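You operate a simulated robot arm through the tools that you are given. There is no shell and no other tool.

You run a simulated robot arm. Do the job below in one go: nothing can be reset, and whatever is moved stays where it is left.

Task
Wind the grey vice open, oil its screw and wind it closed again.
Fine: put the red oil can back. Set down upright: red oil can.

Only the result counts: the job must be done as asked and must still hold three seconds after the hand-in. Knocking over, shifting, dropping, spilling or breaking anything else fails it.

Robot
A 7-joint arm with a two-finger parallel gripper, fixed in place. Base frame: the origin is at the foot of the arm, x ahead of it, y to its left, z up. Readings come in m, degrees, newtons and seconds.
Its first joint turns from -166.0 to 166.0 degrees. Payload 4.4 kg.
The tool frame sits at the grasp point between the pads (the TCP): z along the fingers, y along the line on which they close. The tips reach 0.023 m beyond it. Largest opening 0.094 m; finger width 0.038, thickness 0.01; the body of the gripper, 0.054 by 0.096 m, starts 0.039 m behind the TCP.
Orientation is that of the tool frame in the base frame, as a unit quaternion [x, y, z, w]. With the fingers straight down and closing along the base's y, the tool's x points along the base's -x, its y along +y and its z along -z.

Tools
- The arm moves only by the tool drive_tool. Its arguments are lists of equal length, an entry for each row: "fingers": the finger opening in m, from 0 to 0.094; "translation": the shift along the tool's x, y, z in units of 200 mm (1.0 is 200 mm), a list of three; "rotation": the turn, a rotation vector about the tool's x, y, z in units of 180 degrees (1.0 is 180 degrees), a list of three. In form: {"fingers": [fingers, ...], "translation": [[dx, dy, dz], ...], "rotation": [[wx, wy, wz], ...]}. A call has 1 to 20 rows; each row is the pose to reach, as a shift and turn from the pose commanded when the call began, along the tool's axes at that moment. A call with a number of a shift or a turn outside -1 to 1 is refused whole. Each row takes 0.2 s and may step no farther than 0.05 m and 8.6 degrees from the row before; otherwise, or with a gripper value out of range, the whole call is refused. Where a pose cannot be reached the arm comes as near as it can. A force on the tool above 90 N (or 10 N above the force at the start of the call, whichever is more), or a blocked arm, ends the call early, and 0.2 s more pass. The fingers move at their own pace (about 0.072 m/s each) and stop on an object; they squeeze with about 42 N. The grip force told is the motor's: it shows also when the fingers shut on nothing. Time passes only in rows, and 0.2 s behind the last, so rows that repeat a pose let the fingers close. The reply holds the time, the measured pose of the TCP, the force on the tool along the base axes, the opening and the grip force, in the units named above and with some noise, with the torque about the TCP (base axes, N m) and any sound that the robot's microphone picked up.
- Cameras (640 x 400 px; columns grow to the right, rows downward): "scene" is fixed at [0.2195, 0.6511, 1.4393]; the picture's right is [-0.38, -0.93, 0.00], its down [-0.41, 0.17, -0.90] and it looks along [0.83, -0.34, -0.44] (base axes); focal length 357 px, centre (320, 200). "wrist" rides on the gripper at [0.087, 0.016, -0.074] in the tool frame; the picture's right is [-0.18, 0.98, 0.00], its down [-0.58, -0.11, -0.81] and it looks along [-0.79, -0.15, 0.59] (tool axes); focal length 243 px, centre (320, 200). There is no depth. A picture from a camera that has moved, and an enlarged one, comes with that camera's place and axes in the base frame and with its lens.
- get_image(camera): a new picture of that camera. The clock stands still meanwhile.
- inspect(camera, box): a new picture of the part [left, top, right, bottom] of that camera's present view, enlarged. The clock stands still meanwhile.
- job_done(): hands the job in; it is judged then, once.

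Nothing tells you positions but the pictures and the camera data. Unless the task says otherwise, let go and move clear before handing in.

The tools are called after "Call:" as a command line: name --argument value ..., lists and objects as JSON in quotes. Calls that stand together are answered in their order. drive_tool: Moves the arm, as the interface text tells. Its arguments: {"type":"object","properties":{"fingers":{"type":"array","items":{"type":"number"}},"translation":{"type":"array","items":{"type":"array","items":{"type":"number"}}},"rotation":{"type":"array","items":{"type":"array","items":{"type":"number"}}}},"required":["fingers","translation","rotation"]} The other tools are called the same way: get_image (camera) takes a picture; inspect (camera, box) takes an enlarged picture of a part of a camera's view; job_done () hands the job in.

At the start:

```text
t: 0.0
tool_pos: [0.6542, 0.2569, 1.2675]
ee_rot: [0.0, 1.0, 0.0, -0.001]
contact_force: [-0.1, 0.3, -0.2]
wrist_torque: [-0.01, -0.01, -0.01]
finger_gap: 0.0941
grip_force: 0.1
```

scene: 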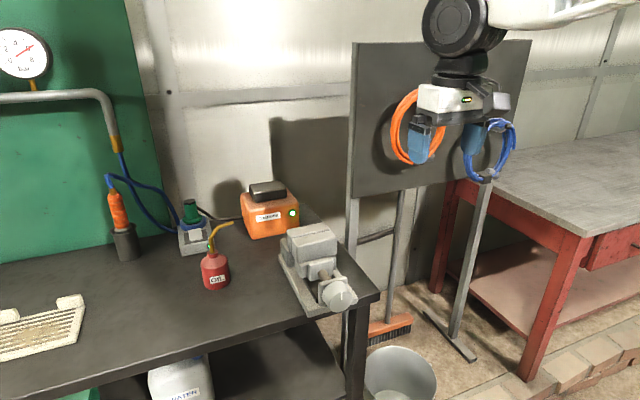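
wrist: 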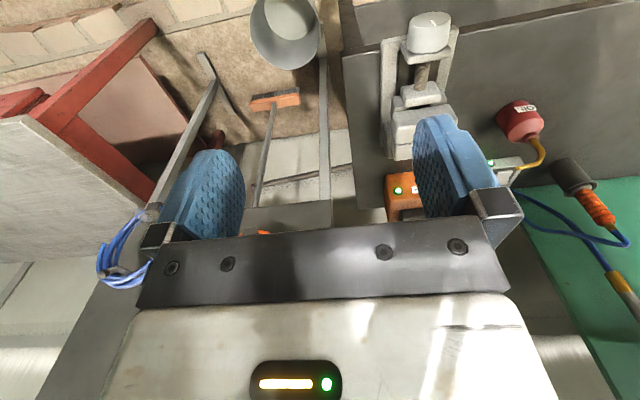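

I see a workbench with a grey vice near its right edge, a red oil can to its left, an orange box, and a hand wheel/knob at the vice's front. I'll look closer before moving.

Call:
inspect --camera "scene" --box '[260, 200, 390, 330]'

Call:
inspect --camera "scene" --box '[160, 180, 290, 310]'

Call:
inspect --camera "wrist" --box '[340, 0, 560, 220]'

```text
3.08 times, centred on (325, 265) of scene
camera zoom: at [0.2195, 0.6511, 1.4393], right [-0.38, -0.93, 0.0], down [-0.41, 0.17, -0.9], along [0.83, -0.34, -0.44], focal length 1099 px, centre (305, 0)
```

zoom: 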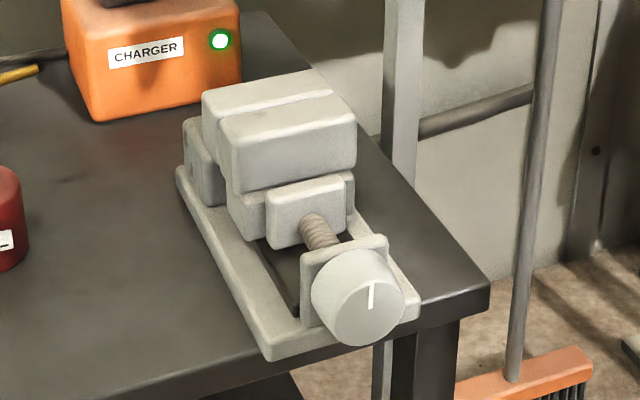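

```text
3.08 times, centred on (225, 245) of scene
camera zoom: at [0.2195, 0.6511, 1.4393], right [-0.38, -0.93, 0.0], down [-0.41, 0.17, -0.9], along [0.83, -0.34, -0.44], focal length 1099 px, centre (612, 62)
```

zoom: 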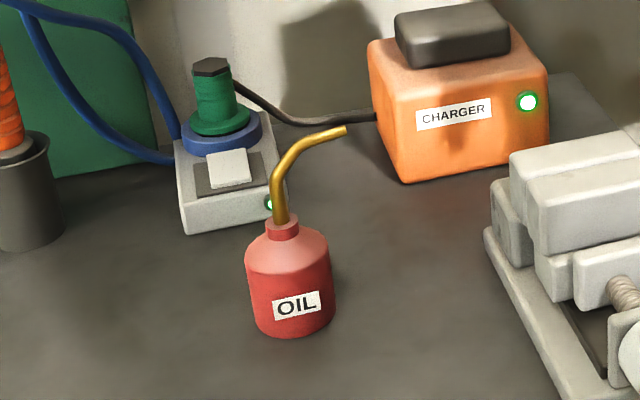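

```text
1.82 times, centred on (450, 110) of wrist
camera zoom: at [0.5665, 0.2723, 1.3419], right [0.18, 0.98, 0.0], down [0.58, -0.11, 0.81], along [0.79, -0.15, -0.59], focal length 441 px, centre (84, 364)
```

zoom: 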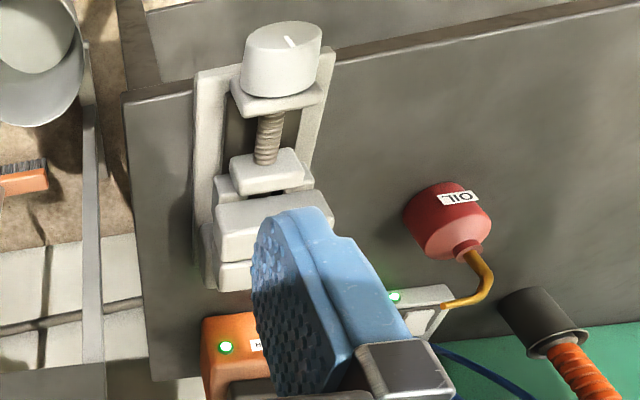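

The vice knob appears to be at about (0.735, 0.40, 0.935) and the oil can's neck at about (0.94, 0.62, 0.96). I'll pull the hand back first so the wrist camera gets a clearer second view.

Call:
drive_tool --fingers '[0.06, 0.04, 0.02, 0.01, 0.0, 0.0, 0.0]' --translation '[[0.17, 0.08, 0.05], [0.34, 0.16, 0.1], [0.5, 0.24, 0.15], [0.66, 0.32, 0.2], [0.82, 0.4, 0.25], [1.0, 0.5, 0.3], [1.0, 0.5, 0.3]]' --rotation '[[0, 0, 0], [0, 0, 0], [0, 0, 0], [0, 0, 0], [0, 0, 0], [0, 0, 0], [0, 0, 0]]'

```text
t: 1.6
tool_pos: [0.4526, 0.3551, 1.2046]
ee_rot: [0.0, 1.0, 0.0, 0.0]
contact_force: [0.0, -0.5, 1.1]
wrist_torque: [-0.02, 0.01, 0.01]
finger_gap: 0.0001
grip_force: 41.9
```

The hand moved back with no contact. Next I'll take pictures from this pose.

Call:
get_image --camera "wrist"

Call:
get_image --camera "scene"

```text
taken
camera wrist: at [0.3655, 0.3717, 1.2792], right [0.18, 0.98, 0.0], down [0.58, -0.11, 0.81], along [0.79, -0.15, -0.59], focal length 243 px, centre (320, 200)
```

wrist: 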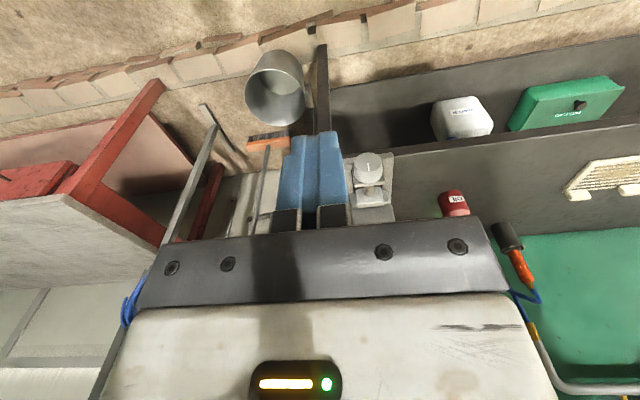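

```text
taken
```

scene: 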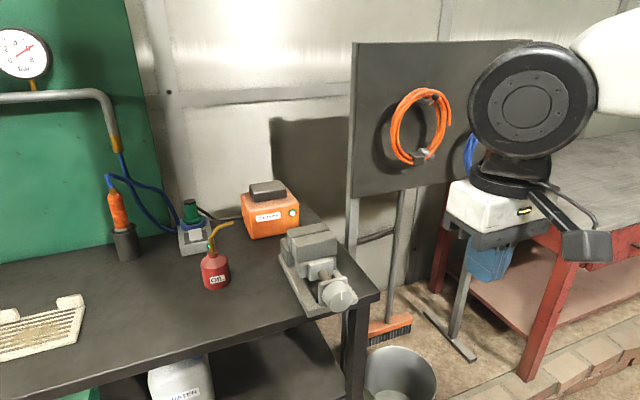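

The vice is partly hidden behind the closed fingers. I'll move in a little nearer and to the side for a clear close-up of the vice and the can.

Call:
drive_tool --fingers '[0, 0, 0, 0, 0, 0]' --translation '[[-0.18, -0.08, 0.06], [-0.36, -0.16, 0.12], [-0.54, -0.24, 0.18], [-0.72, -0.32, 0.24], [-0.88, -0.38, 0.32], [-1.0, -0.42, 0.37]]' --rotation '[[0, 0, 0], [0, 0, 0], [0, 0, 0], [0, 0, 0], [0, 0, 0], [0, 0, 0]]'

Call:
get_image --camera "wrist"

Call:
inspect --camera "wrist" --box '[350, 0, 560, 210]'

```text
t: 3.0
tool_pos: [0.6539, 0.2699, 1.1334]
ee_rot: [0.001, 1.0, 0.0, 0.001]
contact_force: [-0.6, 0.5, 0.1]
wrist_torque: [0.0, 0.01, -0.02]
finger_gap: 0.0001
grip_force: 41.5
```

```text
taken
camera wrist: at [0.5668, 0.2875, 1.2084], right [0.18, 0.98, 0.0], down [0.58, -0.11, 0.81], along [0.79, -0.15, -0.59], focal length 243 px, centre (320, 200)
```

wrist: 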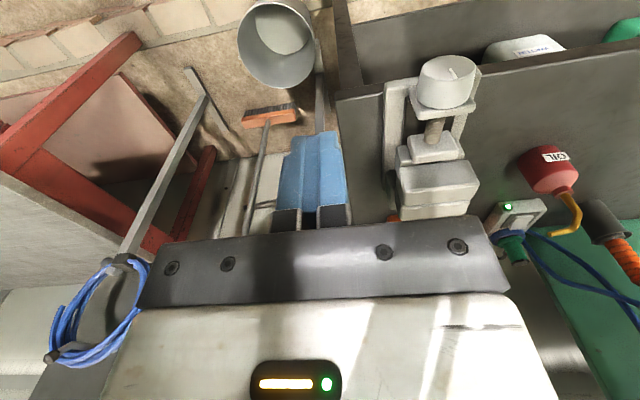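

```text
1.90 times, centred on (455, 105) of wrist
camera zoom: at [0.5668, 0.2875, 1.2084], right [0.18, 0.98, 0.0], down [0.58, -0.11, 0.81], along [0.79, -0.15, -0.59], focal length 462 px, centre (63, 381)
```

zoom: 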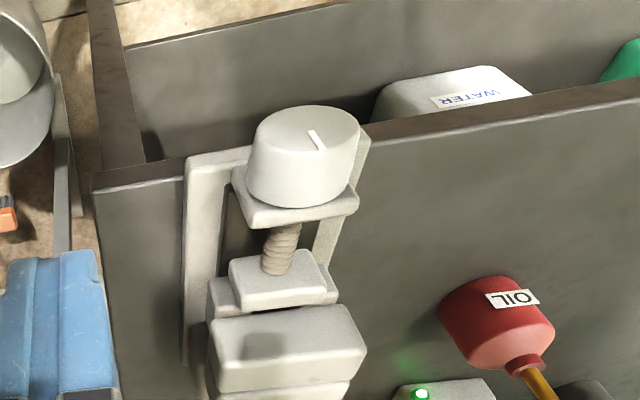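

Call:
inspect --camera "scene" --box '[275, 215, 365, 325]'

Call:
inspect --camera "scene" --box '[195, 210, 245, 300]'

Call:
inspect --camera "wrist" --box '[480, 130, 620, 260]'

```text
3.64 times, centred on (320, 270) of scene
camera zoom: at [0.2195, 0.6511, 1.4393], right [-0.38, -0.93, 0.0], down [-0.41, 0.17, -0.9], along [0.83, -0.34, -0.44], focal length 1298 px, centre (320, -54)
```

zoom: 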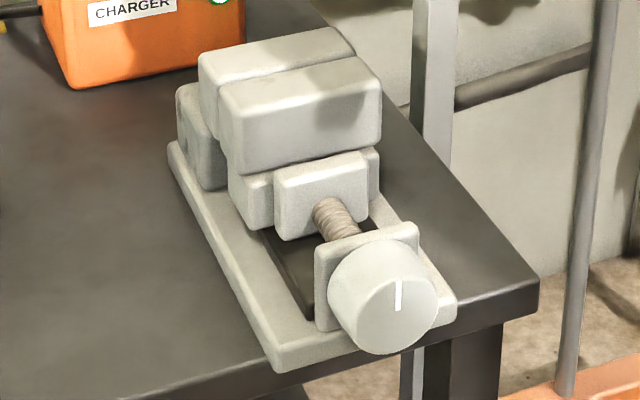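

```text
4.44 times, centred on (220, 255) of scene
camera zoom: at [0.2195, 0.6511, 1.4393], right [-0.38, -0.93, 0.0], down [-0.41, 0.17, -0.9], along [0.83, -0.34, -0.44], focal length 1587 px, centre (764, -44)
```

zoom: 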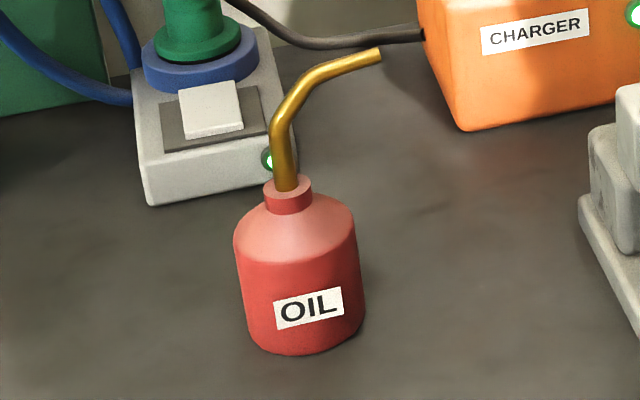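

```text
3.08 times, centred on (550, 195) of wrist
camera zoom: at [0.5668, 0.2875, 1.2084], right [0.18, 0.98, 0.0], down [0.58, -0.11, 0.81], along [0.79, -0.15, -0.59], focal length 746 px, centre (-388, 215)
```

zoom: 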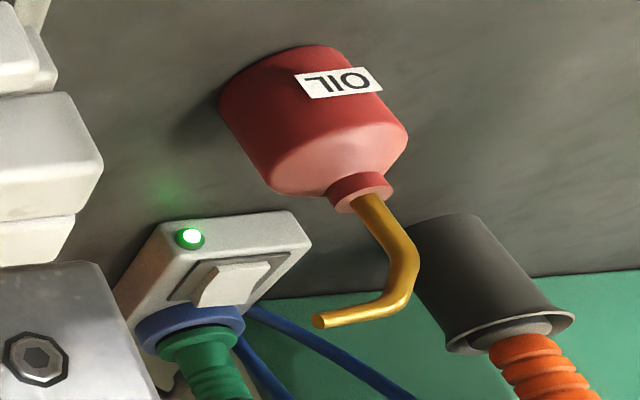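

The screw axis runs along base X at y≈0.402, z≈0.938, with the knob face at x≈0.716 (tick pointing up) and the bench top at z≈0.87. I'll now swing the hand level so it points at the knob, staying well clear in front of the bench.

Call:
drive_tool --fingers '[0, 0, 0, 0, 0, 0, 0.02, 0.04, 0.06, 0.08, 0.09, 0.09, 0.09]' --translation '[[0.07, 0.055, 0.03], [0.14, 0.11, 0.06], [0.21, 0.165, 0.1], [0.28, 0.22, 0.14], [0.35, 0.275, 0.18], [0.42, 0.33, 0.22], [0.49, 0.385, 0.25], [0.56, 0.44, 0.29], [0.63, 0.495, 0.33], [0.7, 0.55, 0.37], [0.75, 0.6, 0.4], [0.8, 0.66, 0.42], [0.8, 0.66, 0.42]]' --rotation '[[0, -0.0417, 0], [0, -0.0833, 0], [0, -0.125, 0], [0, -0.1667, 0], [0, -0.2083, 0], [0, -0.25, 0], [0, -0.2917, 0], [0, -0.3333, 0], [0, -0.375, 0], [0, -0.4167, 0], [0, -0.4583, 0], [0, -0.5, 0], [0, -0.5, 0]]'

Call:
get_image --camera "wrist"

Call:
get_image --camera "scene"

```text
t: 5.8
tool_pos: [0.4955, 0.4021, 1.0488]
ee_rot: [0.001, 0.706, 0.0, 0.708]
contact_force: [-1.0, 1.1, -0.4]
wrist_torque: [0.01, 0.02, -0.04]
finger_gap: 0.0897
grip_force: 0.0
```

```text
taken
camera wrist: at [0.4197, 0.4191, 0.9634], right [0.0, 0.98, 0.19], down [-0.81, -0.11, 0.58], along [0.59, -0.15, 0.79], focal length 243 px, centre (320, 200)
```

wrist: 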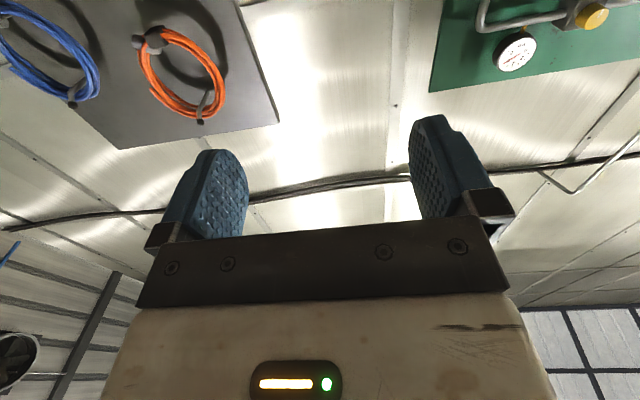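

```text
taken
```

scene: 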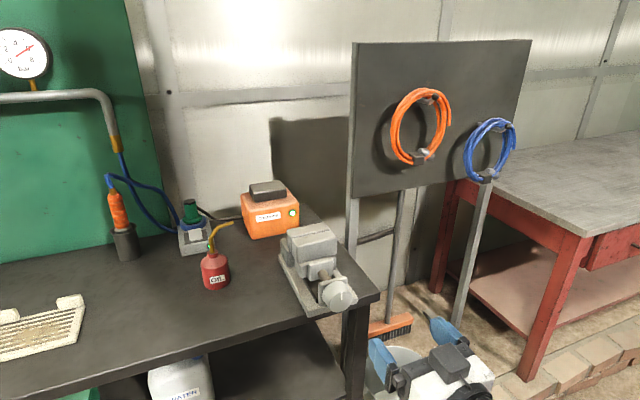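

The hand is level and pointing at the vice, below and in front of the camera's view. Before gripping the knob I'll check how far the wrist can roll in free space, starting in the positive direction.

Call:
drive_tool --fingers '[0.09, 0.09, 0.09, 0.09, 0.09, 0.09, 0.09, 0.09, 0.09, 0.09, 0.09, 0.09, 0.09, 0.09, 0.09, 0.09, 0.09, 0.09, 0.09, 0.09]' --translation '[[0, 0, 0], [0, 0, 0], [0, 0, 0], [0, 0, 0], [0, 0, 0], [0, 0, 0], [0, 0, 0], [0, 0, 0], [0, 0, 0], [0, 0, 0], [0, 0, 0], [0, 0, 0], [0, 0, 0], [0, 0, 0], [0, 0, 0], [0, 0, 0], [0, 0, 0], [0, 0, 0], [0, 0, 0], [0, 0, 0]]' --rotation '[[0, 0, 0.045], [0, 0, 0.09], [0, 0, 0.135], [0, 0, 0.18], [0, 0, 0.225], [0, 0, 0.27], [0, 0, 0.315], [0, 0, 0.36], [0, 0, 0.405], [0, 0, 0.45], [0, 0, 0.495], [0, 0, 0.54], [0, 0, 0.585], [0, 0, 0.63], [0, 0, 0.675], [0, 0, 0.72], [0, 0, 0.765], [0, 0, 0.81], [0, 0, 0.855], [0, 0, 0.9]]'

```text
t: 10.2
tool_pos: [0.5194, 0.3627, 1.1217]
ee_rot: [0.642, 0.102, 0.75, 0.121]
contact_force: [-0.1, 0.9, -0.2]
wrist_torque: [-0.02, -0.06, -0.02]
finger_gap: 0.09
grip_force: 0.0
out of reach, approached as far as the arm can: row 6, 7, 8, 9, 10, 11, 12, 13, 14, 15, 16, 17
stopped in row 20: the arm was blocked; the commanded pose is now the measured one
```

The roll went out of reach at around +45° and the arm stopped in an odd configuration, though it's still in free space. I'll look at where it is before unwinding.

Call:
get_image --camera "scene"

Call:
get_image --camera "wrist"

```text
taken
```

scene: 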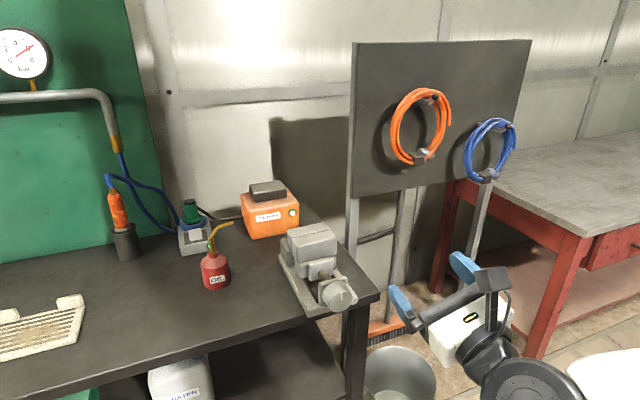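

```text
taken
camera wrist: at [0.4315, 0.3758, 1.1973], right [-0.02, -0.99, 0.13], down [-0.71, -0.08, -0.7], along [0.71, -0.11, -0.7], focal length 243 px, centre (320, 200)
```

wrist: 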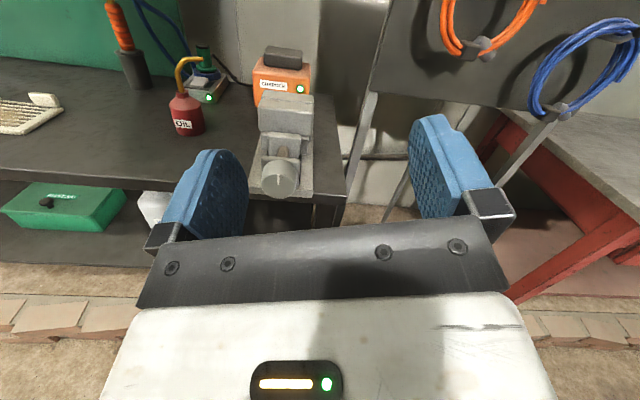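

From here the camera sits on top of the hand and sees the vice well, so this side of the roll looks useful. I'll straighten the hand to exactly level with the camera on top and see whether that pose is reachable.

Call:
drive_tool --fingers '[0.09, 0.09, 0.09, 0.09, 0.09, 0.09]' --translation '[[-0.05, -0.055, -0.03], [-0.105, -0.11, -0.06], [-0.16, -0.17, -0.09], [-0.21, -0.225, -0.12], [-0.264, -0.283, -0.152], [-0.264, -0.283, -0.152]]' --rotation '[[0.0017, -0.0098, 0.02], [0.0034, -0.0196, 0.04], [0.0051, -0.0294, 0.06], [0.0068, -0.0392, 0.08], [0.0085, -0.049, 0.1009], [0.0085, -0.049, 0.1009]]'

```text
t: 11.6
tool_pos: [0.5008, 0.4003, 1.0491]
ee_rot: [0.708, 0.001, 0.706, 0.001]
contact_force: [0.5, 0.0, -0.4]
wrist_torque: [-0.03, -0.01, 0.0]
finger_gap: 0.09
grip_force: 0.1
```

The level, camera-on-top pose is reached cleanly. Next I'll test how far the wrist rolls in the positive direction from here, in free space.

Call:
drive_tool --fingers '[0.09, 0.09, 0.09, 0.09, 0.09, 0.09, 0.09, 0.09, 0.09, 0.09, 0.09, 0.09]' --translation '[[0, 0, 0], [0, 0, 0], [0, 0, 0], [0, 0, 0], [0, 0, 0], [0, 0, 0], [0, 0, 0], [0, 0, 0], [0, 0, 0], [0, 0, 0], [0, 0, 0], [0, 0, 0]]' --rotation '[[0, 0, 0.045], [0, 0, 0.09], [0, 0, 0.135], [0, 0, 0.18], [0, 0, 0.225], [0, 0, 0.27], [0, 0, 0.315], [0, 0, 0.36], [0, 0, 0.405], [0, 0, 0.45], [0, 0, 0.495], [0, 0, 0.5]]'

```text
t: 14.2
tool_pos: [0.4564, 0.3098, 1.2283]
ee_rot: [0.58, -0.49, 0.492, -0.425]
contact_force: [0.4, -0.4, 0.7]
wrist_torque: [0.0, 0.0, 0.01]
finger_gap: 0.09
grip_force: 0.0
out of reach, approached as far as the arm can: row 6, 7, 8, 9, 10, 11, 12
```

The wrist tops out about +45° past this pose, the same margin as before, so there should be a long free run the other way. I'll roll back in the negative direction to check.

Call:
drive_tool --fingers '[0.09, 0.09, 0.09, 0.09, 0.09, 0.09, 0.09, 0.09, 0.09, 0.09, 0.09, 0.09]' --translation '[[0, 0, 0], [0, 0, 0], [0, 0, 0], [0, 0, 0], [0, 0, 0], [0, 0, 0], [0, 0, 0], [0, 0, 0], [0, 0, 0], [0, 0, 0], [0, 0, 0], [0, 0, 0]]' --rotation '[[0, 0, -0.045], [0, 0, -0.09], [0, 0, -0.135], [0, 0, -0.18], [0, 0, -0.225], [0, 0, -0.27], [0, 0, -0.315], [0, 0, -0.36], [0, 0, -0.405], [0, 0, -0.45], [0, 0, -0.495], [0, 0, -0.5]]'

```text
t: 16.8
tool_pos: [0.4562, 0.3134, 1.227]
ee_rot: [0.757, 0.064, 0.649, 0.049]
contact_force: [0.3, 1.1, 0.5]
wrist_torque: [0.0, 0.01, -0.02]
finger_gap: 0.09
grip_force: 0.0
```

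The roll back was clean. I'll re-level the hand at about (0.50, 0.40, 1.05) and then continue testing the negative roll.

Call:
drive_tool --fingers '[0.09, 0.09, 0.09, 0.09, 0.09, 0.09]' --translation '[[-0.152, -0.112, 0.072], [-0.304, -0.225, 0.143], [-0.457, -0.337, 0.215], [-0.609, -0.449, 0.286], [-0.761, -0.562, 0.358], [-0.761, -0.562, 0.358]]' --rotation '[[-0.0013, 0.0097, 0.0102], [-0.0027, 0.0194, 0.0204], [-0.004, 0.0292, 0.0305], [-0.0054, 0.0389, 0.0407], [-0.0067, 0.0486, 0.0509], [-0.0067, 0.0486, 0.0509]]'

Call:
drive_tool --fingers '[0.09, 0.09, 0.09, 0.09, 0.09, 0.09, 0.09, 0.09, 0.09, 0.09, 0.09]' --translation '[[0, 0, 0], [0, 0, 0], [0, 0, 0], [0, 0, 0], [0, 0, 0], [0, 0, 0], [0, 0, 0], [0, 0, 0], [0, 0, 0], [0, 0, 0], [0, 0, 0]]' --rotation '[[0, 0, -0.0455], [0, 0, -0.091], [0, 0, -0.1365], [0, 0, -0.182], [0, 0, -0.2275], [0, 0, -0.273], [0, 0, -0.3185], [0, 0, -0.364], [0, 0, -0.4095], [0, 0, -0.455], [0, 0, -0.5]]'

```text
t: 18.2
tool_pos: [0.5008, 0.4027, 1.0506]
ee_rot: [0.707, -0.001, 0.707, -0.002]
contact_force: [0.8, -0.6, 0.7]
wrist_torque: [-0.02, -0.01, -0.01]
finger_gap: 0.09
grip_force: 0.0
```

```text
t: 20.6
tool_pos: [0.5011, 0.4002, 1.051]
ee_rot: [0.5, 0.5, 0.5, 0.5]
contact_force: [-0.7, -0.4, 0.2]
wrist_torque: [0.02, -0.01, 0.04]
finger_gap: 0.09
grip_force: 0.1
```

Roll to 90° is reachable here. I'll continue the roll negative to find the lower limit.

Call:
drive_tool --fingers '[0.09, 0.09, 0.09, 0.09, 0.09, 0.09, 0.09, 0.09, 0.09, 0.09, 0.09, 0.09, 0.09, 0.09, 0.09, 0.09, 0.09, 0.09, 0.09, 0.09]' --translation '[[0, 0, 0], [0, 0, 0], [0, 0, 0], [0, 0, 0], [0, 0, 0], [0, 0, 0], [0, 0, 0], [0, 0, 0], [0, 0, 0], [0, 0, 0], [0, 0, 0], [0, 0, 0], [0, 0, 0], [0, 0, 0], [0, 0, 0], [0, 0, 0], [0, 0, 0], [0, 0, 0], [0, 0, 0], [0, 0, 0]]' --rotation '[[0, 0, -0.0455], [0, 0, -0.091], [0, 0, -0.1365], [0, 0, -0.182], [0, 0, -0.2275], [0, 0, -0.273], [0, 0, -0.3185], [0, 0, -0.364], [0, 0, -0.4095], [0, 0, -0.455], [0, 0, -0.5005], [0, 0, -0.546], [0, 0, -0.5915], [0, 0, -0.637], [0, 0, -0.6825], [0, 0, -0.728], [0, 0, -0.7735], [0, 0, -0.819], [0, 0, -0.8645], [0, 0, -0.91]]'

```text
t: 24.8
tool_pos: [0.5004, 0.4022, 1.05]
ee_rot: [-0.426, 0.565, -0.424, 0.566]
contact_force: [0.4, 0.2, 0.3]
wrist_torque: [-0.03, 0.0, 0.0]
finger_gap: 0.0901
grip_force: 0.1
```

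The whole range from about −105° to +220° of roll is available in this configuration, which is nearly a full turn per grip. I'll lower to the screw's height while rolling back up, staying in front of the bench.

Call:
drive_tool --fingers '[0.09, 0.09, 0.09, 0.09, 0.09, 0.09, 0.09, 0.09, 0.09, 0.09, 0.09, 0.09, 0.09, 0.09, 0.09, 0.09, 0.09, 0.09, 0.09, 0.09]' --translation '[[0.0078, 0.0269, 0], [0.0156, 0.0538, 0], [0.0234, 0.0807, 0], [0.0312, 0.1076, 0], [0.039, 0.1345, 0], [0.0468, 0.1614, 0], [0.0546, 0.1883, 0], [0.0624, 0.2152, 0], [0.0702, 0.2421, 0], [0.078, 0.269, 0], [0.0858, 0.2959, 0], [0.0936, 0.3228, 0], [0.1014, 0.3497, 0], [0.1092, 0.3766, 0], [0.117, 0.4035, 0], [0.1248, 0.4304, 0], [0.1326, 0.4573, 0], [0.1404, 0.4842, 0], [0.1482, 0.5111, 0], [0.156, 0.538, 0]]' --rotation '[[0, 0, 0.0455], [0, 0, 0.091], [0, 0, 0.1365], [0, 0, 0.182], [0, 0, 0.2275], [0, 0, 0.273], [0, 0, 0.3185], [0, 0, 0.364], [0, 0, 0.4095], [0, 0, 0.455], [0, 0, 0.5005], [0, 0, 0.546], [0, 0, 0.5915], [0, 0, 0.637], [0, 0, 0.6825], [0, 0, 0.728], [0, 0, 0.7735], [0, 0, 0.819], [0, 0, 0.8645], [0, 0, 0.91]]'

Call:
drive_tool --fingers '[0.09, 0.09, 0.09, 0.09, 0.09, 0.09, 0.09, 0.09, 0.09, 0.09, 0.09]' --translation '[[0, 0, 0], [0, 0, 0], [0, 0, 0], [0, 0, 0], [0, 0, 0], [0, 0, 0], [0, 0, 0], [0, 0, 0], [0, 0, 0], [0, 0, 0], [0, 0, 0]]' --rotation '[[0, 0, 0.0455], [0, 0, 0.091], [0, 0, 0.1365], [0, 0, 0.182], [0, 0, 0.2275], [0, 0, 0.273], [0, 0, 0.3185], [0, 0, 0.364], [0, 0, 0.4095], [0, 0, 0.455], [0, 0, 0.5]]'

Call:
get_image --camera "wrist"

```text
t: 29.0
tool_pos: [0.4999, 0.4006, 0.9382]
ee_rot: [0.5, 0.5, 0.502, 0.498]
contact_force: [0.7, -0.1, 0.5]
wrist_torque: [-0.01, 0.01, 0.0]
finger_gap: 0.0902
grip_force: 0.0
```

```text
t: 31.4
tool_pos: [0.5011, 0.4002, 0.9382]
ee_rot: [0.707, -0.001, 0.707, -0.002]
contact_force: [0.1, 0.1, -0.8]
wrist_torque: [-0.01, -0.01, 0.01]
finger_gap: 0.0901
grip_force: 0.2
```

```text
taken
camera wrist: at [0.4251, 0.3855, 1.0256], right [0.0, -0.98, -0.19], down [-0.81, 0.11, -0.58], along [0.59, 0.15, -0.79], focal length 243 px, centre (320, 200)
```

wrist: 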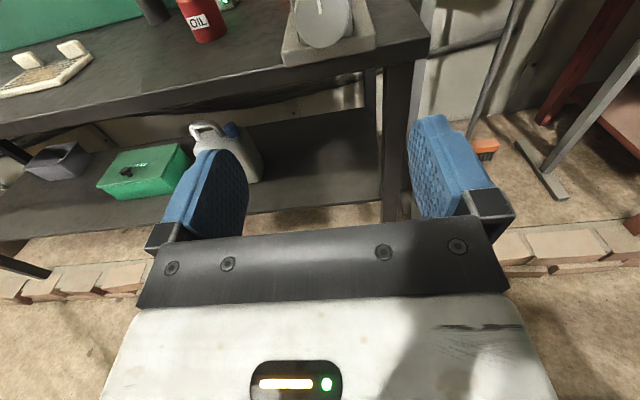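

The knob face is straight ahead at the top of the picture. I'll advance along X to about x=0.62, still short of the knob, to check the alignment.

Call:
drive_tool --fingers '[0.094, 0.094, 0.094, 0.094]' --translation '[[0, 0, 0.2], [0, 0, 0.4], [0, 0, 0.6], [0, 0, 0.6]]' --rotation '[[0, 0, 0], [0, 0, 0], [0, 0, 0], [0, 0, 0]]'

Call:
get_image --camera "wrist"

Call:
inspect --camera "scene" --box '[270, 215, 390, 335]'

```text
t: 32.4
tool_pos: [0.6214, 0.4026, 0.9393]
ee_rot: [0.707, -0.001, 0.707, -0.001]
contact_force: [0.2, 0.4, 0.4]
wrist_torque: [0.0, 0.0, 0.01]
finger_gap: 0.0941
grip_force: 0.0
```

```text
taken
camera wrist: at [0.5457, 0.3878, 1.0256], right [0.0, -0.98, -0.19], down [-0.81, 0.11, -0.58], along [0.59, 0.15, -0.79], focal length 243 px, centre (320, 200)
```

wrist: 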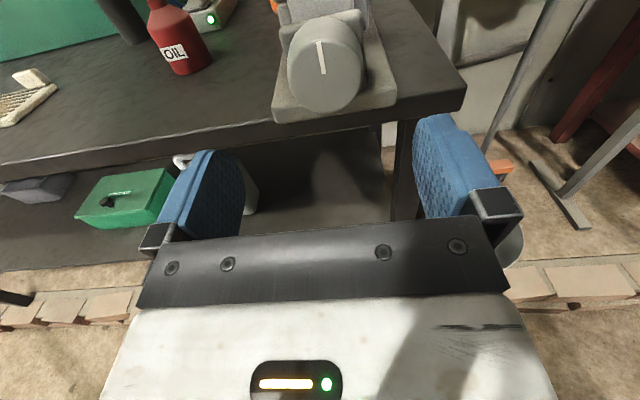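

```text
3.33 times, centred on (330, 275) of scene
camera zoom: at [0.2195, 0.6511, 1.4393], right [-0.38, -0.93, 0.0], down [-0.41, 0.17, -0.9], along [0.83, -0.34, -0.44], focal length 1190 px, centre (287, -50)
```

zoom: 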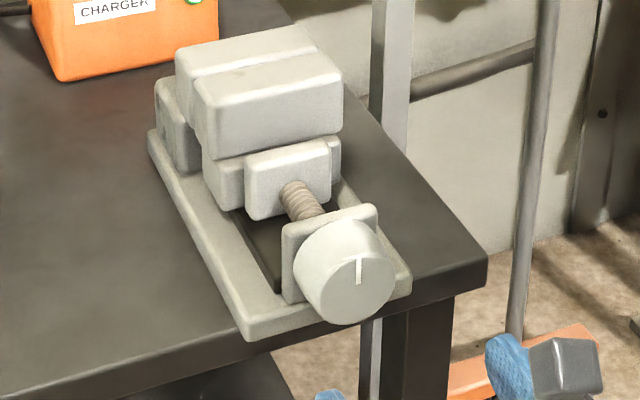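

The alignment looks good: the knob is about 52 mm across, centred near y=0.400, z=0.940, and its body spans x≈0.716–0.748. I'll roll to about 216° first so a long anticlockwise turn is available, then advance over the knob.

Call:
drive_tool --fingers '[0.094, 0.094, 0.094, 0.094, 0.094, 0.094]' --translation '[[0, 0, 0], [0, 0, 0], [0.002, 0, 0], [0.004, 0, 0], [0.005, 0, 0], [0.005, 0, 0]]' --rotation '[[0, 0, 0.04], [0, 0, 0.08], [0, 0, 0.12], [0, 0, 0.16], [0, 0, 0.2], [0, 0, 0.2]]'

Call:
drive_tool --fingers '[0.094, 0.094, 0.094, 0.094]' --translation '[[0, 0, 0.17], [0, 0, 0.34], [0, 0, 0.49], [0, 0, 0.49]]' --rotation '[[0, 0, 0], [0, 0, 0], [0, 0, 0], [0, 0, 0]]'

Call:
get_image --camera "wrist"

Call:
inspect --camera "scene" --box '[270, 215, 390, 335]'

```text
t: 33.8
tool_pos: [0.6133, 0.4177, 0.974]
ee_rot: [0.681, -0.217, 0.669, -0.202]
contact_force: [0.0, 0.3, 0.2]
wrist_torque: [-0.01, 0.02, -0.03]
finger_gap: 0.0938
grip_force: 0.0
out of reach, approached as far as the arm can: row 5, 6
```

```text
t: 34.6
tool_pos: [0.6957, 0.4296, 0.9987]
ee_rot: [0.676, -0.218, 0.673, -0.208]
contact_force: [-156.2, -45.1, 44.5]
wrist_torque: [-4.15, 5.31, -6.07]
finger_gap: 0.0937
grip_force: 0.5
out of reach, approached as far as the arm can: row 1, 2, 3
stopped in row 3: the force on the tool passed its limit at 295 N (the readings are from after the stop); the commanded pose is now the measured one
```

```text
taken
camera wrist: at [0.6203, 0.369, 1.0611], right [-0.01, -0.7, -0.72], down [-0.8, 0.43, -0.41], along [0.59, 0.57, -0.57], focal length 243 px, centre (320, 200)
```

wrist: 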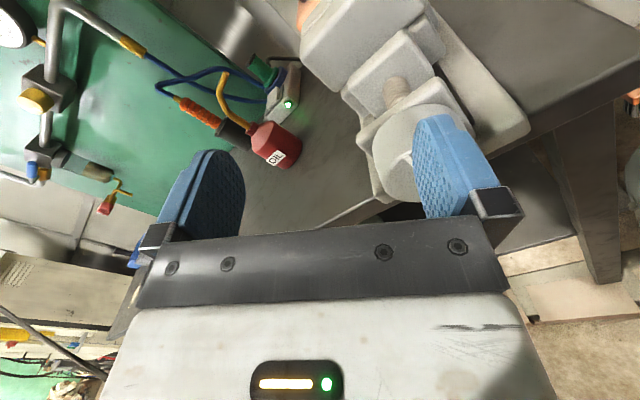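

```text
3.33 times, centred on (330, 275) of scene
camera zoom: at [0.2195, 0.6511, 1.4393], right [-0.38, -0.93, 0.0], down [-0.41, 0.17, -0.9], along [0.83, -0.34, -0.44], focal length 1190 px, centre (287, -50)
```

zoom: 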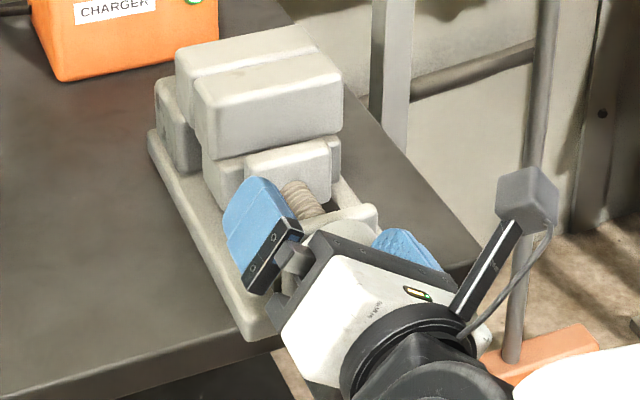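

That was a mistake: the roll ran out of reach, the hand drifted up and left, and a finger then pressed on the knob. The vice looks unmoved, so I'll back straight off now, and from here I'll check each step before the next.

Call:
drive_tool --fingers '[0.094, 0.094, 0.094]' --translation '[[0, 0, -0.15], [0, 0, -0.35], [0, 0, -0.5]]' --rotation '[[0, 0, 0], [0, 0, 0], [0, 0, 0]]'

Call:
inspect --camera "scene" --box '[270, 215, 390, 335]'

Call:
get_image --camera "scene"

```text
t: 35.4
tool_pos: [0.5992, 0.4301, 0.9959]
ee_rot: [0.676, -0.219, 0.672, -0.208]
contact_force: [-0.4, -1.0, -0.2]
wrist_torque: [-0.01, -0.03, -0.02]
finger_gap: 0.0941
grip_force: 0.1
```

```text
3.33 times, centred on (330, 275) of scene
camera zoom: at [0.2195, 0.6511, 1.4393], right [-0.38, -0.93, 0.0], down [-0.41, 0.17, -0.9], along [0.83, -0.34, -0.44], focal length 1190 px, centre (287, -50)
```

zoom: 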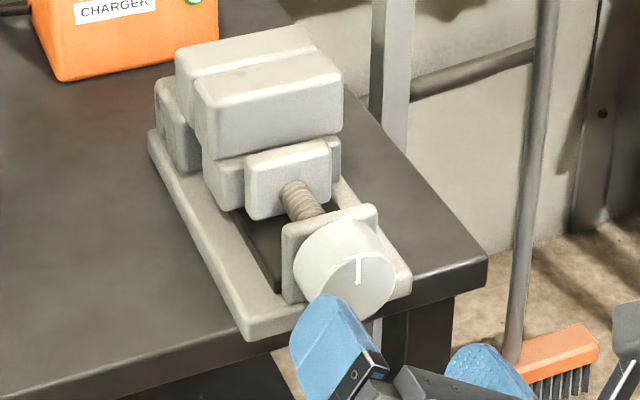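

```text
taken
```

scene: 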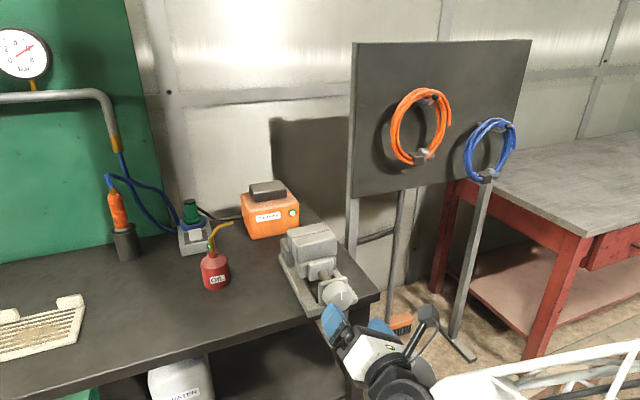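

The vice, knob and everything else are where they were. The usable upper roll at this place is about 208°, so I'll re-level at roll ≈198° on the screw axis, still at x≈0.60.

Call:
drive_tool --fingers '[0.094, 0.094, 0.094, 0.094, 0.094]' --translation '[[-0.037, 0.07, 0.001], [-0.074, 0.14, 0.002], [-0.11, 0.21, 0.004], [-0.147, 0.281, 0.005], [-0.147, 0.281, 0.005]]' --rotation '[[0.0013, 0, -0.0239], [0.0026, 0.0001, -0.0478], [0.0039, 0.0001, -0.0717], [0.0052, 0.0002, -0.0956], [0.0052, 0.0002, -0.0956]]'

```text
t: 36.6
tool_pos: [0.5981, 0.4017, 0.9407]
ee_rot: [0.7, -0.109, 0.697, -0.11]
contact_force: [0.4, -0.3, 0.0]
wrist_torque: [0.0, 0.02, -0.03]
finger_gap: 0.094
grip_force: 0.0
```

Levelled with no out-of-reach warning. I'll advance in two checked stages, first to x≈0.66.

Call:
drive_tool --fingers '[0.094, 0.094, 0.094, 0.094]' --translation '[[0, 0, 0.1], [0, 0, 0.2], [0, 0, 0.3], [0, 0, 0.3]]' --rotation '[[0, 0, 0], [0, 0, 0], [0, 0, 0], [0, 0, 0]]'

Call:
get_image --camera "wrist"

```text
t: 37.6
tool_pos: [0.6593, 0.4037, 0.9413]
ee_rot: [0.7, -0.11, 0.697, -0.111]
contact_force: [0.1, 0.3, -0.2]
wrist_torque: [0.04, 0.02, 0.01]
finger_gap: 0.0939
grip_force: 0.0
```

```text
taken
camera wrist: at [0.5836, 0.3613, 1.019], right [0.0, -0.88, -0.48], down [-0.81, 0.28, -0.52], along [0.59, 0.39, -0.71], focal length 243 px, centre (320, 200)
```

wrist: 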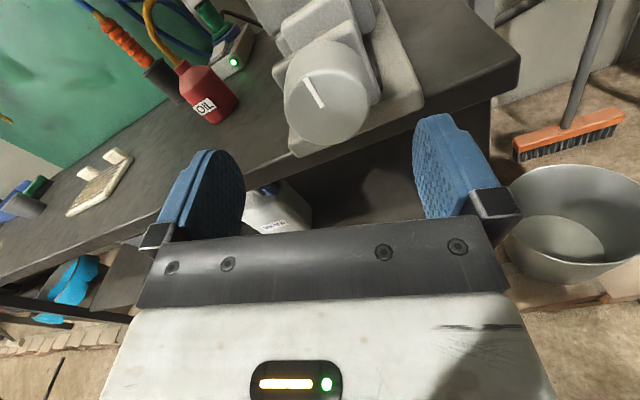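

The knob is centred between the fingers. I'll advance to x≈0.718 with the fingers open.

Call:
drive_tool --fingers '[0.094, 0.094, 0.094, 0.094]' --translation '[[0, 0, 0.1], [0, 0, 0.2], [0, 0, 0.285], [0, 0, 0.285]]' --rotation '[[0, 0, 0], [0, 0, 0], [0, 0, 0], [0, 0, 0]]'

Call:
get_image --camera "wrist"

Call:
inspect --camera "scene" --box '[270, 215, 390, 335]'

```text
t: 38.6
tool_pos: [0.7164, 0.4025, 0.9392]
ee_rot: [0.7, -0.11, 0.697, -0.108]
contact_force: [-0.9, -0.3, 0.4]
wrist_torque: [0.02, 0.0, 0.03]
finger_gap: 0.094
grip_force: 0.1
```

```text
taken
camera wrist: at [0.6408, 0.3611, 1.0186], right [0.0, -0.88, -0.48], down [-0.81, 0.28, -0.52], along [0.59, 0.39, -0.71], focal length 243 px, centre (320, 200)
```

wrist: 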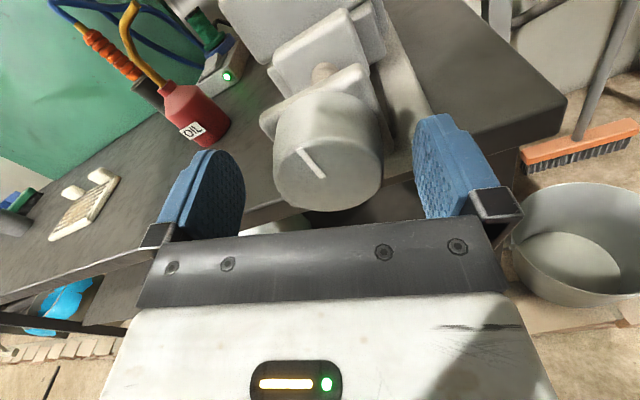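

```text
3.33 times, centred on (330, 275) of scene
camera zoom: at [0.2195, 0.6511, 1.4393], right [-0.38, -0.93, 0.0], down [-0.41, 0.17, -0.9], along [0.83, -0.34, -0.44], focal length 1190 px, centre (287, -50)
```

zoom: 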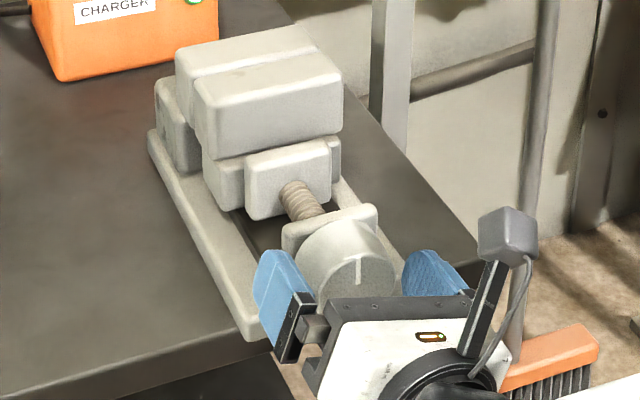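

The knob sits between the open fingers. I'll close on it and check force and opening.

Call:
drive_tool --fingers '[0.07, 0.055, 0.045, 0.03, 0.0, 0.0]' --translation '[[0, 0, 0], [0, 0, 0], [0, 0, 0], [0, 0, 0], [0, 0, 0], [0, 0, 0]]' --rotation '[[0, 0, 0], [0, 0, 0], [0, 0, 0], [0, 0, 0], [0, 0, 0], [0, 0, 0]]'

```text
t: 40.0
tool_pos: [0.7158, 0.4005, 0.9383]
ee_rot: [0.701, -0.11, 0.696, -0.109]
contact_force: [-5.6, -90.8, -12.8]
wrist_torque: [-0.93, 0.15, -2.29]
finger_gap: 0.0559
grip_force: 45.0
```

The fingers stopped on the knob at 0.056 m, but there is a 90 N sideways load, so the hand sits a couple of millimetres too far to +y. I'll nudge the hand along its closing axis to relieve that.

Call:
drive_tool --fingers '[0.0, 0.0]' --translation '[[0, 0.005, 0], [0, 0.005, 0]]' --rotation '[[0, 0, 0], [0, 0, 0]]'

```text
t: 40.6
tool_pos: [0.7161, 0.4006, 0.9392]
ee_rot: [0.701, -0.11, 0.696, -0.11]
contact_force: [-3.0, -87.8, -21.7]
wrist_torque: [-0.67, 0.22, -2.22]
finger_gap: 0.0571
grip_force: 45.1
```

Call:
drive_tool --fingers '[0.0, 0.0]' --translation '[[0, 0.006, 0], [0, 0.01, 0]]' --rotation '[[0, 0, 0], [0, 0, 0]]'

```text
t: 41.2
tool_pos: [0.7154, 0.4, 0.9382]
ee_rot: [0.701, -0.109, 0.696, -0.111]
contact_force: [2.5, -70.0, -31.7]
wrist_torque: [-0.35, 0.8, -1.51]
finger_gap: 0.0559
grip_force: 44.9
```

Call:
drive_tool --fingers '[0.0, 0.0]' --translation '[[0, 0.005, 0], [0, 0.008, 0]]' --rotation '[[0, 0, 0], [0, 0, 0]]'

```text
t: 41.8
tool_pos: [0.7157, 0.3993, 0.9398]
ee_rot: [0.7, -0.109, 0.697, -0.111]
contact_force: [-17.4, -39.4, -30.2]
wrist_torque: [-0.1, 1.3, -0.94]
finger_gap: 0.0558
grip_force: 45.3
```

Call:
drive_tool --fingers '[0.0, 0.0, 0.0]' --translation '[[-0.002, 0.005, 0], [-0.004, 0.01, 0], [-0.004, 0.012, 0]]' --rotation '[[0, 0, 0], [0, 0, 0], [0, 0, 0]]'

```text
t: 42.6
tool_pos: [0.7153, 0.3985, 0.9393]
ee_rot: [0.7, -0.109, 0.697, -0.112]
contact_force: [-10.9, 39.2, -24.3]
wrist_torque: [-0.48, 0.6, 1.1]
finger_gap: 0.056
grip_force: 45.0
```

Call:
drive_tool --fingers '[0.0, 0.0, 0.0]' --translation '[[-0.003, -0.003, 0], [-0.006, -0.004, 0], [-0.006, -0.004, 0]]' --rotation '[[0, 0, 0], [0, 0, 0], [0, 0, 0]]'

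```text
t: 43.4
tool_pos: [0.7166, 0.3981, 0.9397]
ee_rot: [0.699, -0.109, 0.698, -0.113]
contact_force: [-11.9, 70.1, 2.9]
wrist_torque: [-0.37, 0.12, 1.85]
finger_gap: 0.0559
grip_force: 44.7
```

The force readings seem to lag my nudges, so I'll hold still briefly to let the arm settle.

Call:
drive_tool --fingers '[0.0, 0.0, 0.0]' --translation '[[0, 0, 0], [0, 0, 0], [0, 0, 0]]' --rotation '[[0, 0, 0], [0, 0, 0], [0, 0, 0]]'

```text
t: 44.2
tool_pos: [0.7159, 0.3976, 0.939]
ee_rot: [0.699, -0.108, 0.698, -0.112]
contact_force: [-4.2, 21.1, -1.1]
wrist_torque: [-0.43, -0.18, 1.09]
finger_gap: 0.056
grip_force: 45.2
stopped in row 3: the force on the tool passed its limit at 91 N (the readings are from after the stop); the commanded pose is now the measured one
```

Call:
drive_tool --fingers '[0.0, 0.0]' --translation '[[0, 0, 0], [0, 0, 0]]' --rotation '[[0, 0, 0], [0, 0, 0]]'

```text
t: 44.8
tool_pos: [0.7154, 0.3995, 0.9393]
ee_rot: [0.699, -0.109, 0.698, -0.112]
contact_force: [-3.1, 32.1, -2.9]
wrist_torque: [-0.43, 0.16, 0.88]
finger_gap: 0.0559
grip_force: 45.2
```

The hold drifts only slowly now. I'll correct by under a millimetre and try a first short anticlockwise turn, watching force and jaws.

Call:
drive_tool --fingers '[0.0, 0.0, 0.0, 0.0]' --translation '[[-0.001, -0.004, 0], [-0.001, -0.004, 0], [-0.001, -0.004, 0], [-0.001, -0.004, 0]]' --rotation '[[0, 0, -0.03], [0, 0, -0.06], [0, 0, -0.09], [0, 0, -0.12]]'

Call:
inspect --camera "scene" --box '[270, 215, 390, 335]'

Call:
get_image --camera "wrist"

```text
t: 45.8
tool_pos: [0.7154, 0.3998, 0.9398]
ee_rot: [0.707, 0.025, 0.707, 0.02]
contact_force: [-13.2, 39.5, -3.6]
wrist_torque: [0.14, 0.84, 0.99]
finger_gap: 0.0556
grip_force: 45.3
```

```text
3.33 times, centred on (330, 275) of scene
camera zoom: at [0.2195, 0.6511, 1.4393], right [-0.38, -0.93, 0.0], down [-0.41, 0.17, -0.9], along [0.83, -0.34, -0.44], focal length 1190 px, centre (287, -50)
```

zoom: 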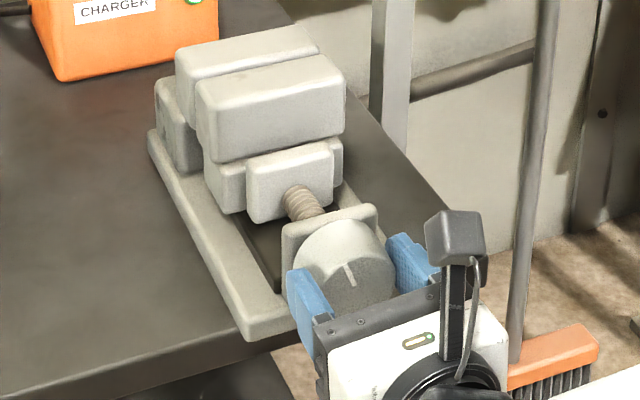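

```text
taken
camera wrist: at [0.6405, 0.3901, 1.0274], right [0.01, -0.99, -0.12], down [-0.81, 0.07, -0.59], along [0.59, 0.1, -0.8], focal length 243 px, centre (320, 200)
```

wrist: 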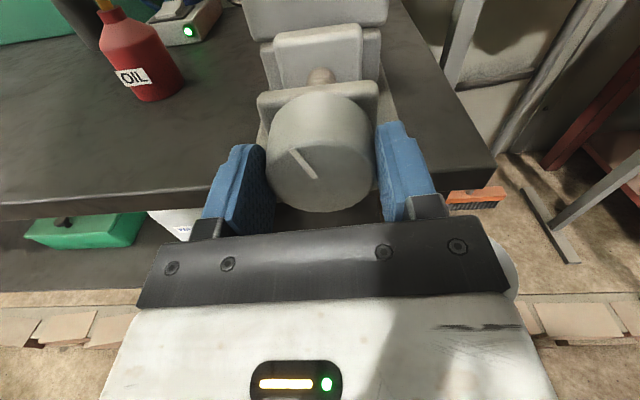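

The knob turned with the hand, and the front jaw moved toward the knob, so anticlockwise opens the vice. I'll relieve a little +y load and keep turning.

Call:
drive_tool --fingers '[0.0, 0.0, 0.0, 0.0, 0.0, 0.0, 0.0, 0.0]' --translation '[[0, -0.003, 0], [0, -0.004, 0], [0, -0.004, 0], [0, -0.004, 0], [0, -0.004, 0], [0, -0.004, 0], [0, -0.004, 0], [0, -0.004, 0]]' --rotation '[[0, 0, -0.03], [0, 0, -0.06], [0, 0, -0.09], [0, 0, -0.12], [0, 0, -0.15], [0, 0, -0.18], [0, 0, -0.21], [0, 0, -0.24]]'

```text
t: 47.6
tool_pos: [0.7165, 0.3985, 0.9352]
ee_rot: [0.65, 0.284, 0.647, 0.28]
contact_force: [19.5, 41.6, -59.5]
wrist_torque: [-0.09, 1.35, 0.36]
finger_gap: 0.0558
grip_force: 44.8
```

The vice keeps opening; the side load now lies along the closing axis, meaning the knob axis is slightly lower than commanded. I'll ease the hand along that axis and let it settle.

Call:
drive_tool --fingers '[0.0, 0.0, 0.0]' --translation '[[0, -0.006, 0], [0, -0.009, 0], [0, -0.009, 0]]' --rotation '[[0, 0, 0], [0, 0, 0], [0, 0, 0]]'

Call:
inspect --camera "scene" --box '[270, 215, 390, 335]'

```text
t: 48.4
tool_pos: [0.7163, 0.4006, 0.9387]
ee_rot: [0.648, 0.283, 0.649, 0.28]
contact_force: [-19.5, 28.5, -46.4]
wrist_torque: [0.12, 1.2, 1.07]
finger_gap: 0.0561
grip_force: 44.9
```

```text
3.33 times, centred on (330, 275) of scene
camera zoom: at [0.2195, 0.6511, 1.4393], right [-0.38, -0.93, 0.0], down [-0.41, 0.17, -0.9], along [0.83, -0.34, -0.44], focal length 1190 px, centre (287, -50)
```

zoom: 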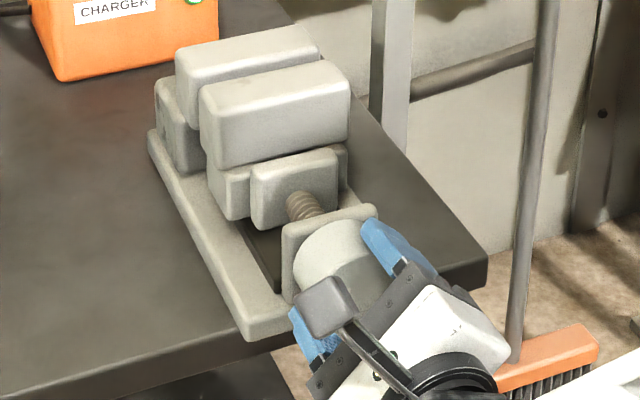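

The front jaw has moved clearly toward the knob (gap about 12 mm). I'll continue turning with a small downward correction.

Call:
drive_tool --fingers '[0.0, 0.0, 0.0, 0.0, 0.0, 0.0, 0.0, 0.0]' --translation '[[0, -0.004, 0], [-0.001, -0.008, 0], [-0.002, -0.008, 0], [-0.002, -0.008, 0], [-0.002, -0.008, 0], [-0.002, -0.008, 0], [-0.002, -0.008, 0], [-0.002, -0.008, 0]]' --rotation '[[0, 0, -0.03], [0, 0, -0.06], [0, 0, -0.09], [0, 0, -0.12], [0, 0, -0.15], [0, 0, -0.18], [0, 0, -0.21], [0, 0, -0.24]]'

```text
t: 50.2
tool_pos: [0.7173, 0.4017, 0.9367]
ee_rot: [0.499, 0.502, 0.5, 0.5]
contact_force: [-5.4, 24.6, -29.5]
wrist_torque: [0.08, 0.88, 1.04]
finger_gap: 0.0559
grip_force: 45.4
```

Call:
drive_tool --fingers '[0.0, 0.0, 0.0, 0.0, 0.0, 0.0, 0.0, 0.0, 0.0, 0.0]' --translation '[[0.002, -0.003, 0], [0.003, -0.004, 0], [0.003, -0.004, 0], [0.003, -0.004, 0], [0.003, -0.004, 0], [0.003, -0.004, 0], [0.003, -0.004, 0], [0.003, -0.004, 0], [0.003, -0.004, 0], [0.003, -0.004, 0]]' --rotation '[[0, 0, -0.03], [0, 0, -0.06], [0, 0, -0.09], [0, 0, -0.12], [0, 0, -0.15], [0, 0, -0.18], [0, 0, -0.21], [0, 0, -0.24], [0, 0, -0.27], [0, 0, -0.3]]'

Call:
inspect --camera "scene" --box '[270, 215, 390, 335]'

```text
t: 52.4
tool_pos: [0.7165, 0.4011, 0.9345]
ee_rot: [0.217, 0.673, 0.219, 0.672]
contact_force: [-6.3, -32.3, -30.3]
wrist_torque: [0.09, 1.23, -0.79]
finger_gap: 0.056
grip_force: 45.1
```

```text
3.33 times, centred on (330, 275) of scene
camera zoom: at [0.2195, 0.6511, 1.4393], right [-0.38, -0.93, 0.0], down [-0.41, 0.17, -0.9], along [0.83, -0.34, -0.44], focal length 1190 px, centre (287, -50)
```

zoom: 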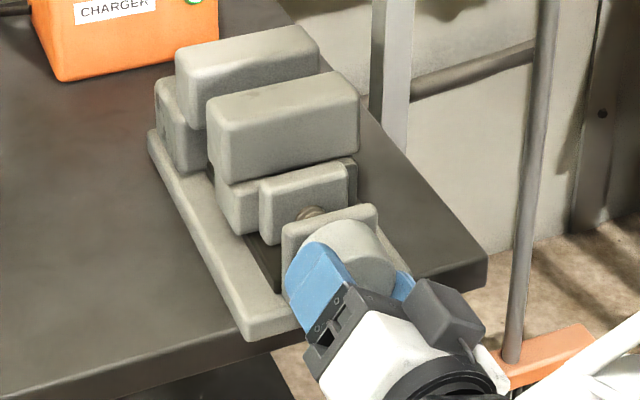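

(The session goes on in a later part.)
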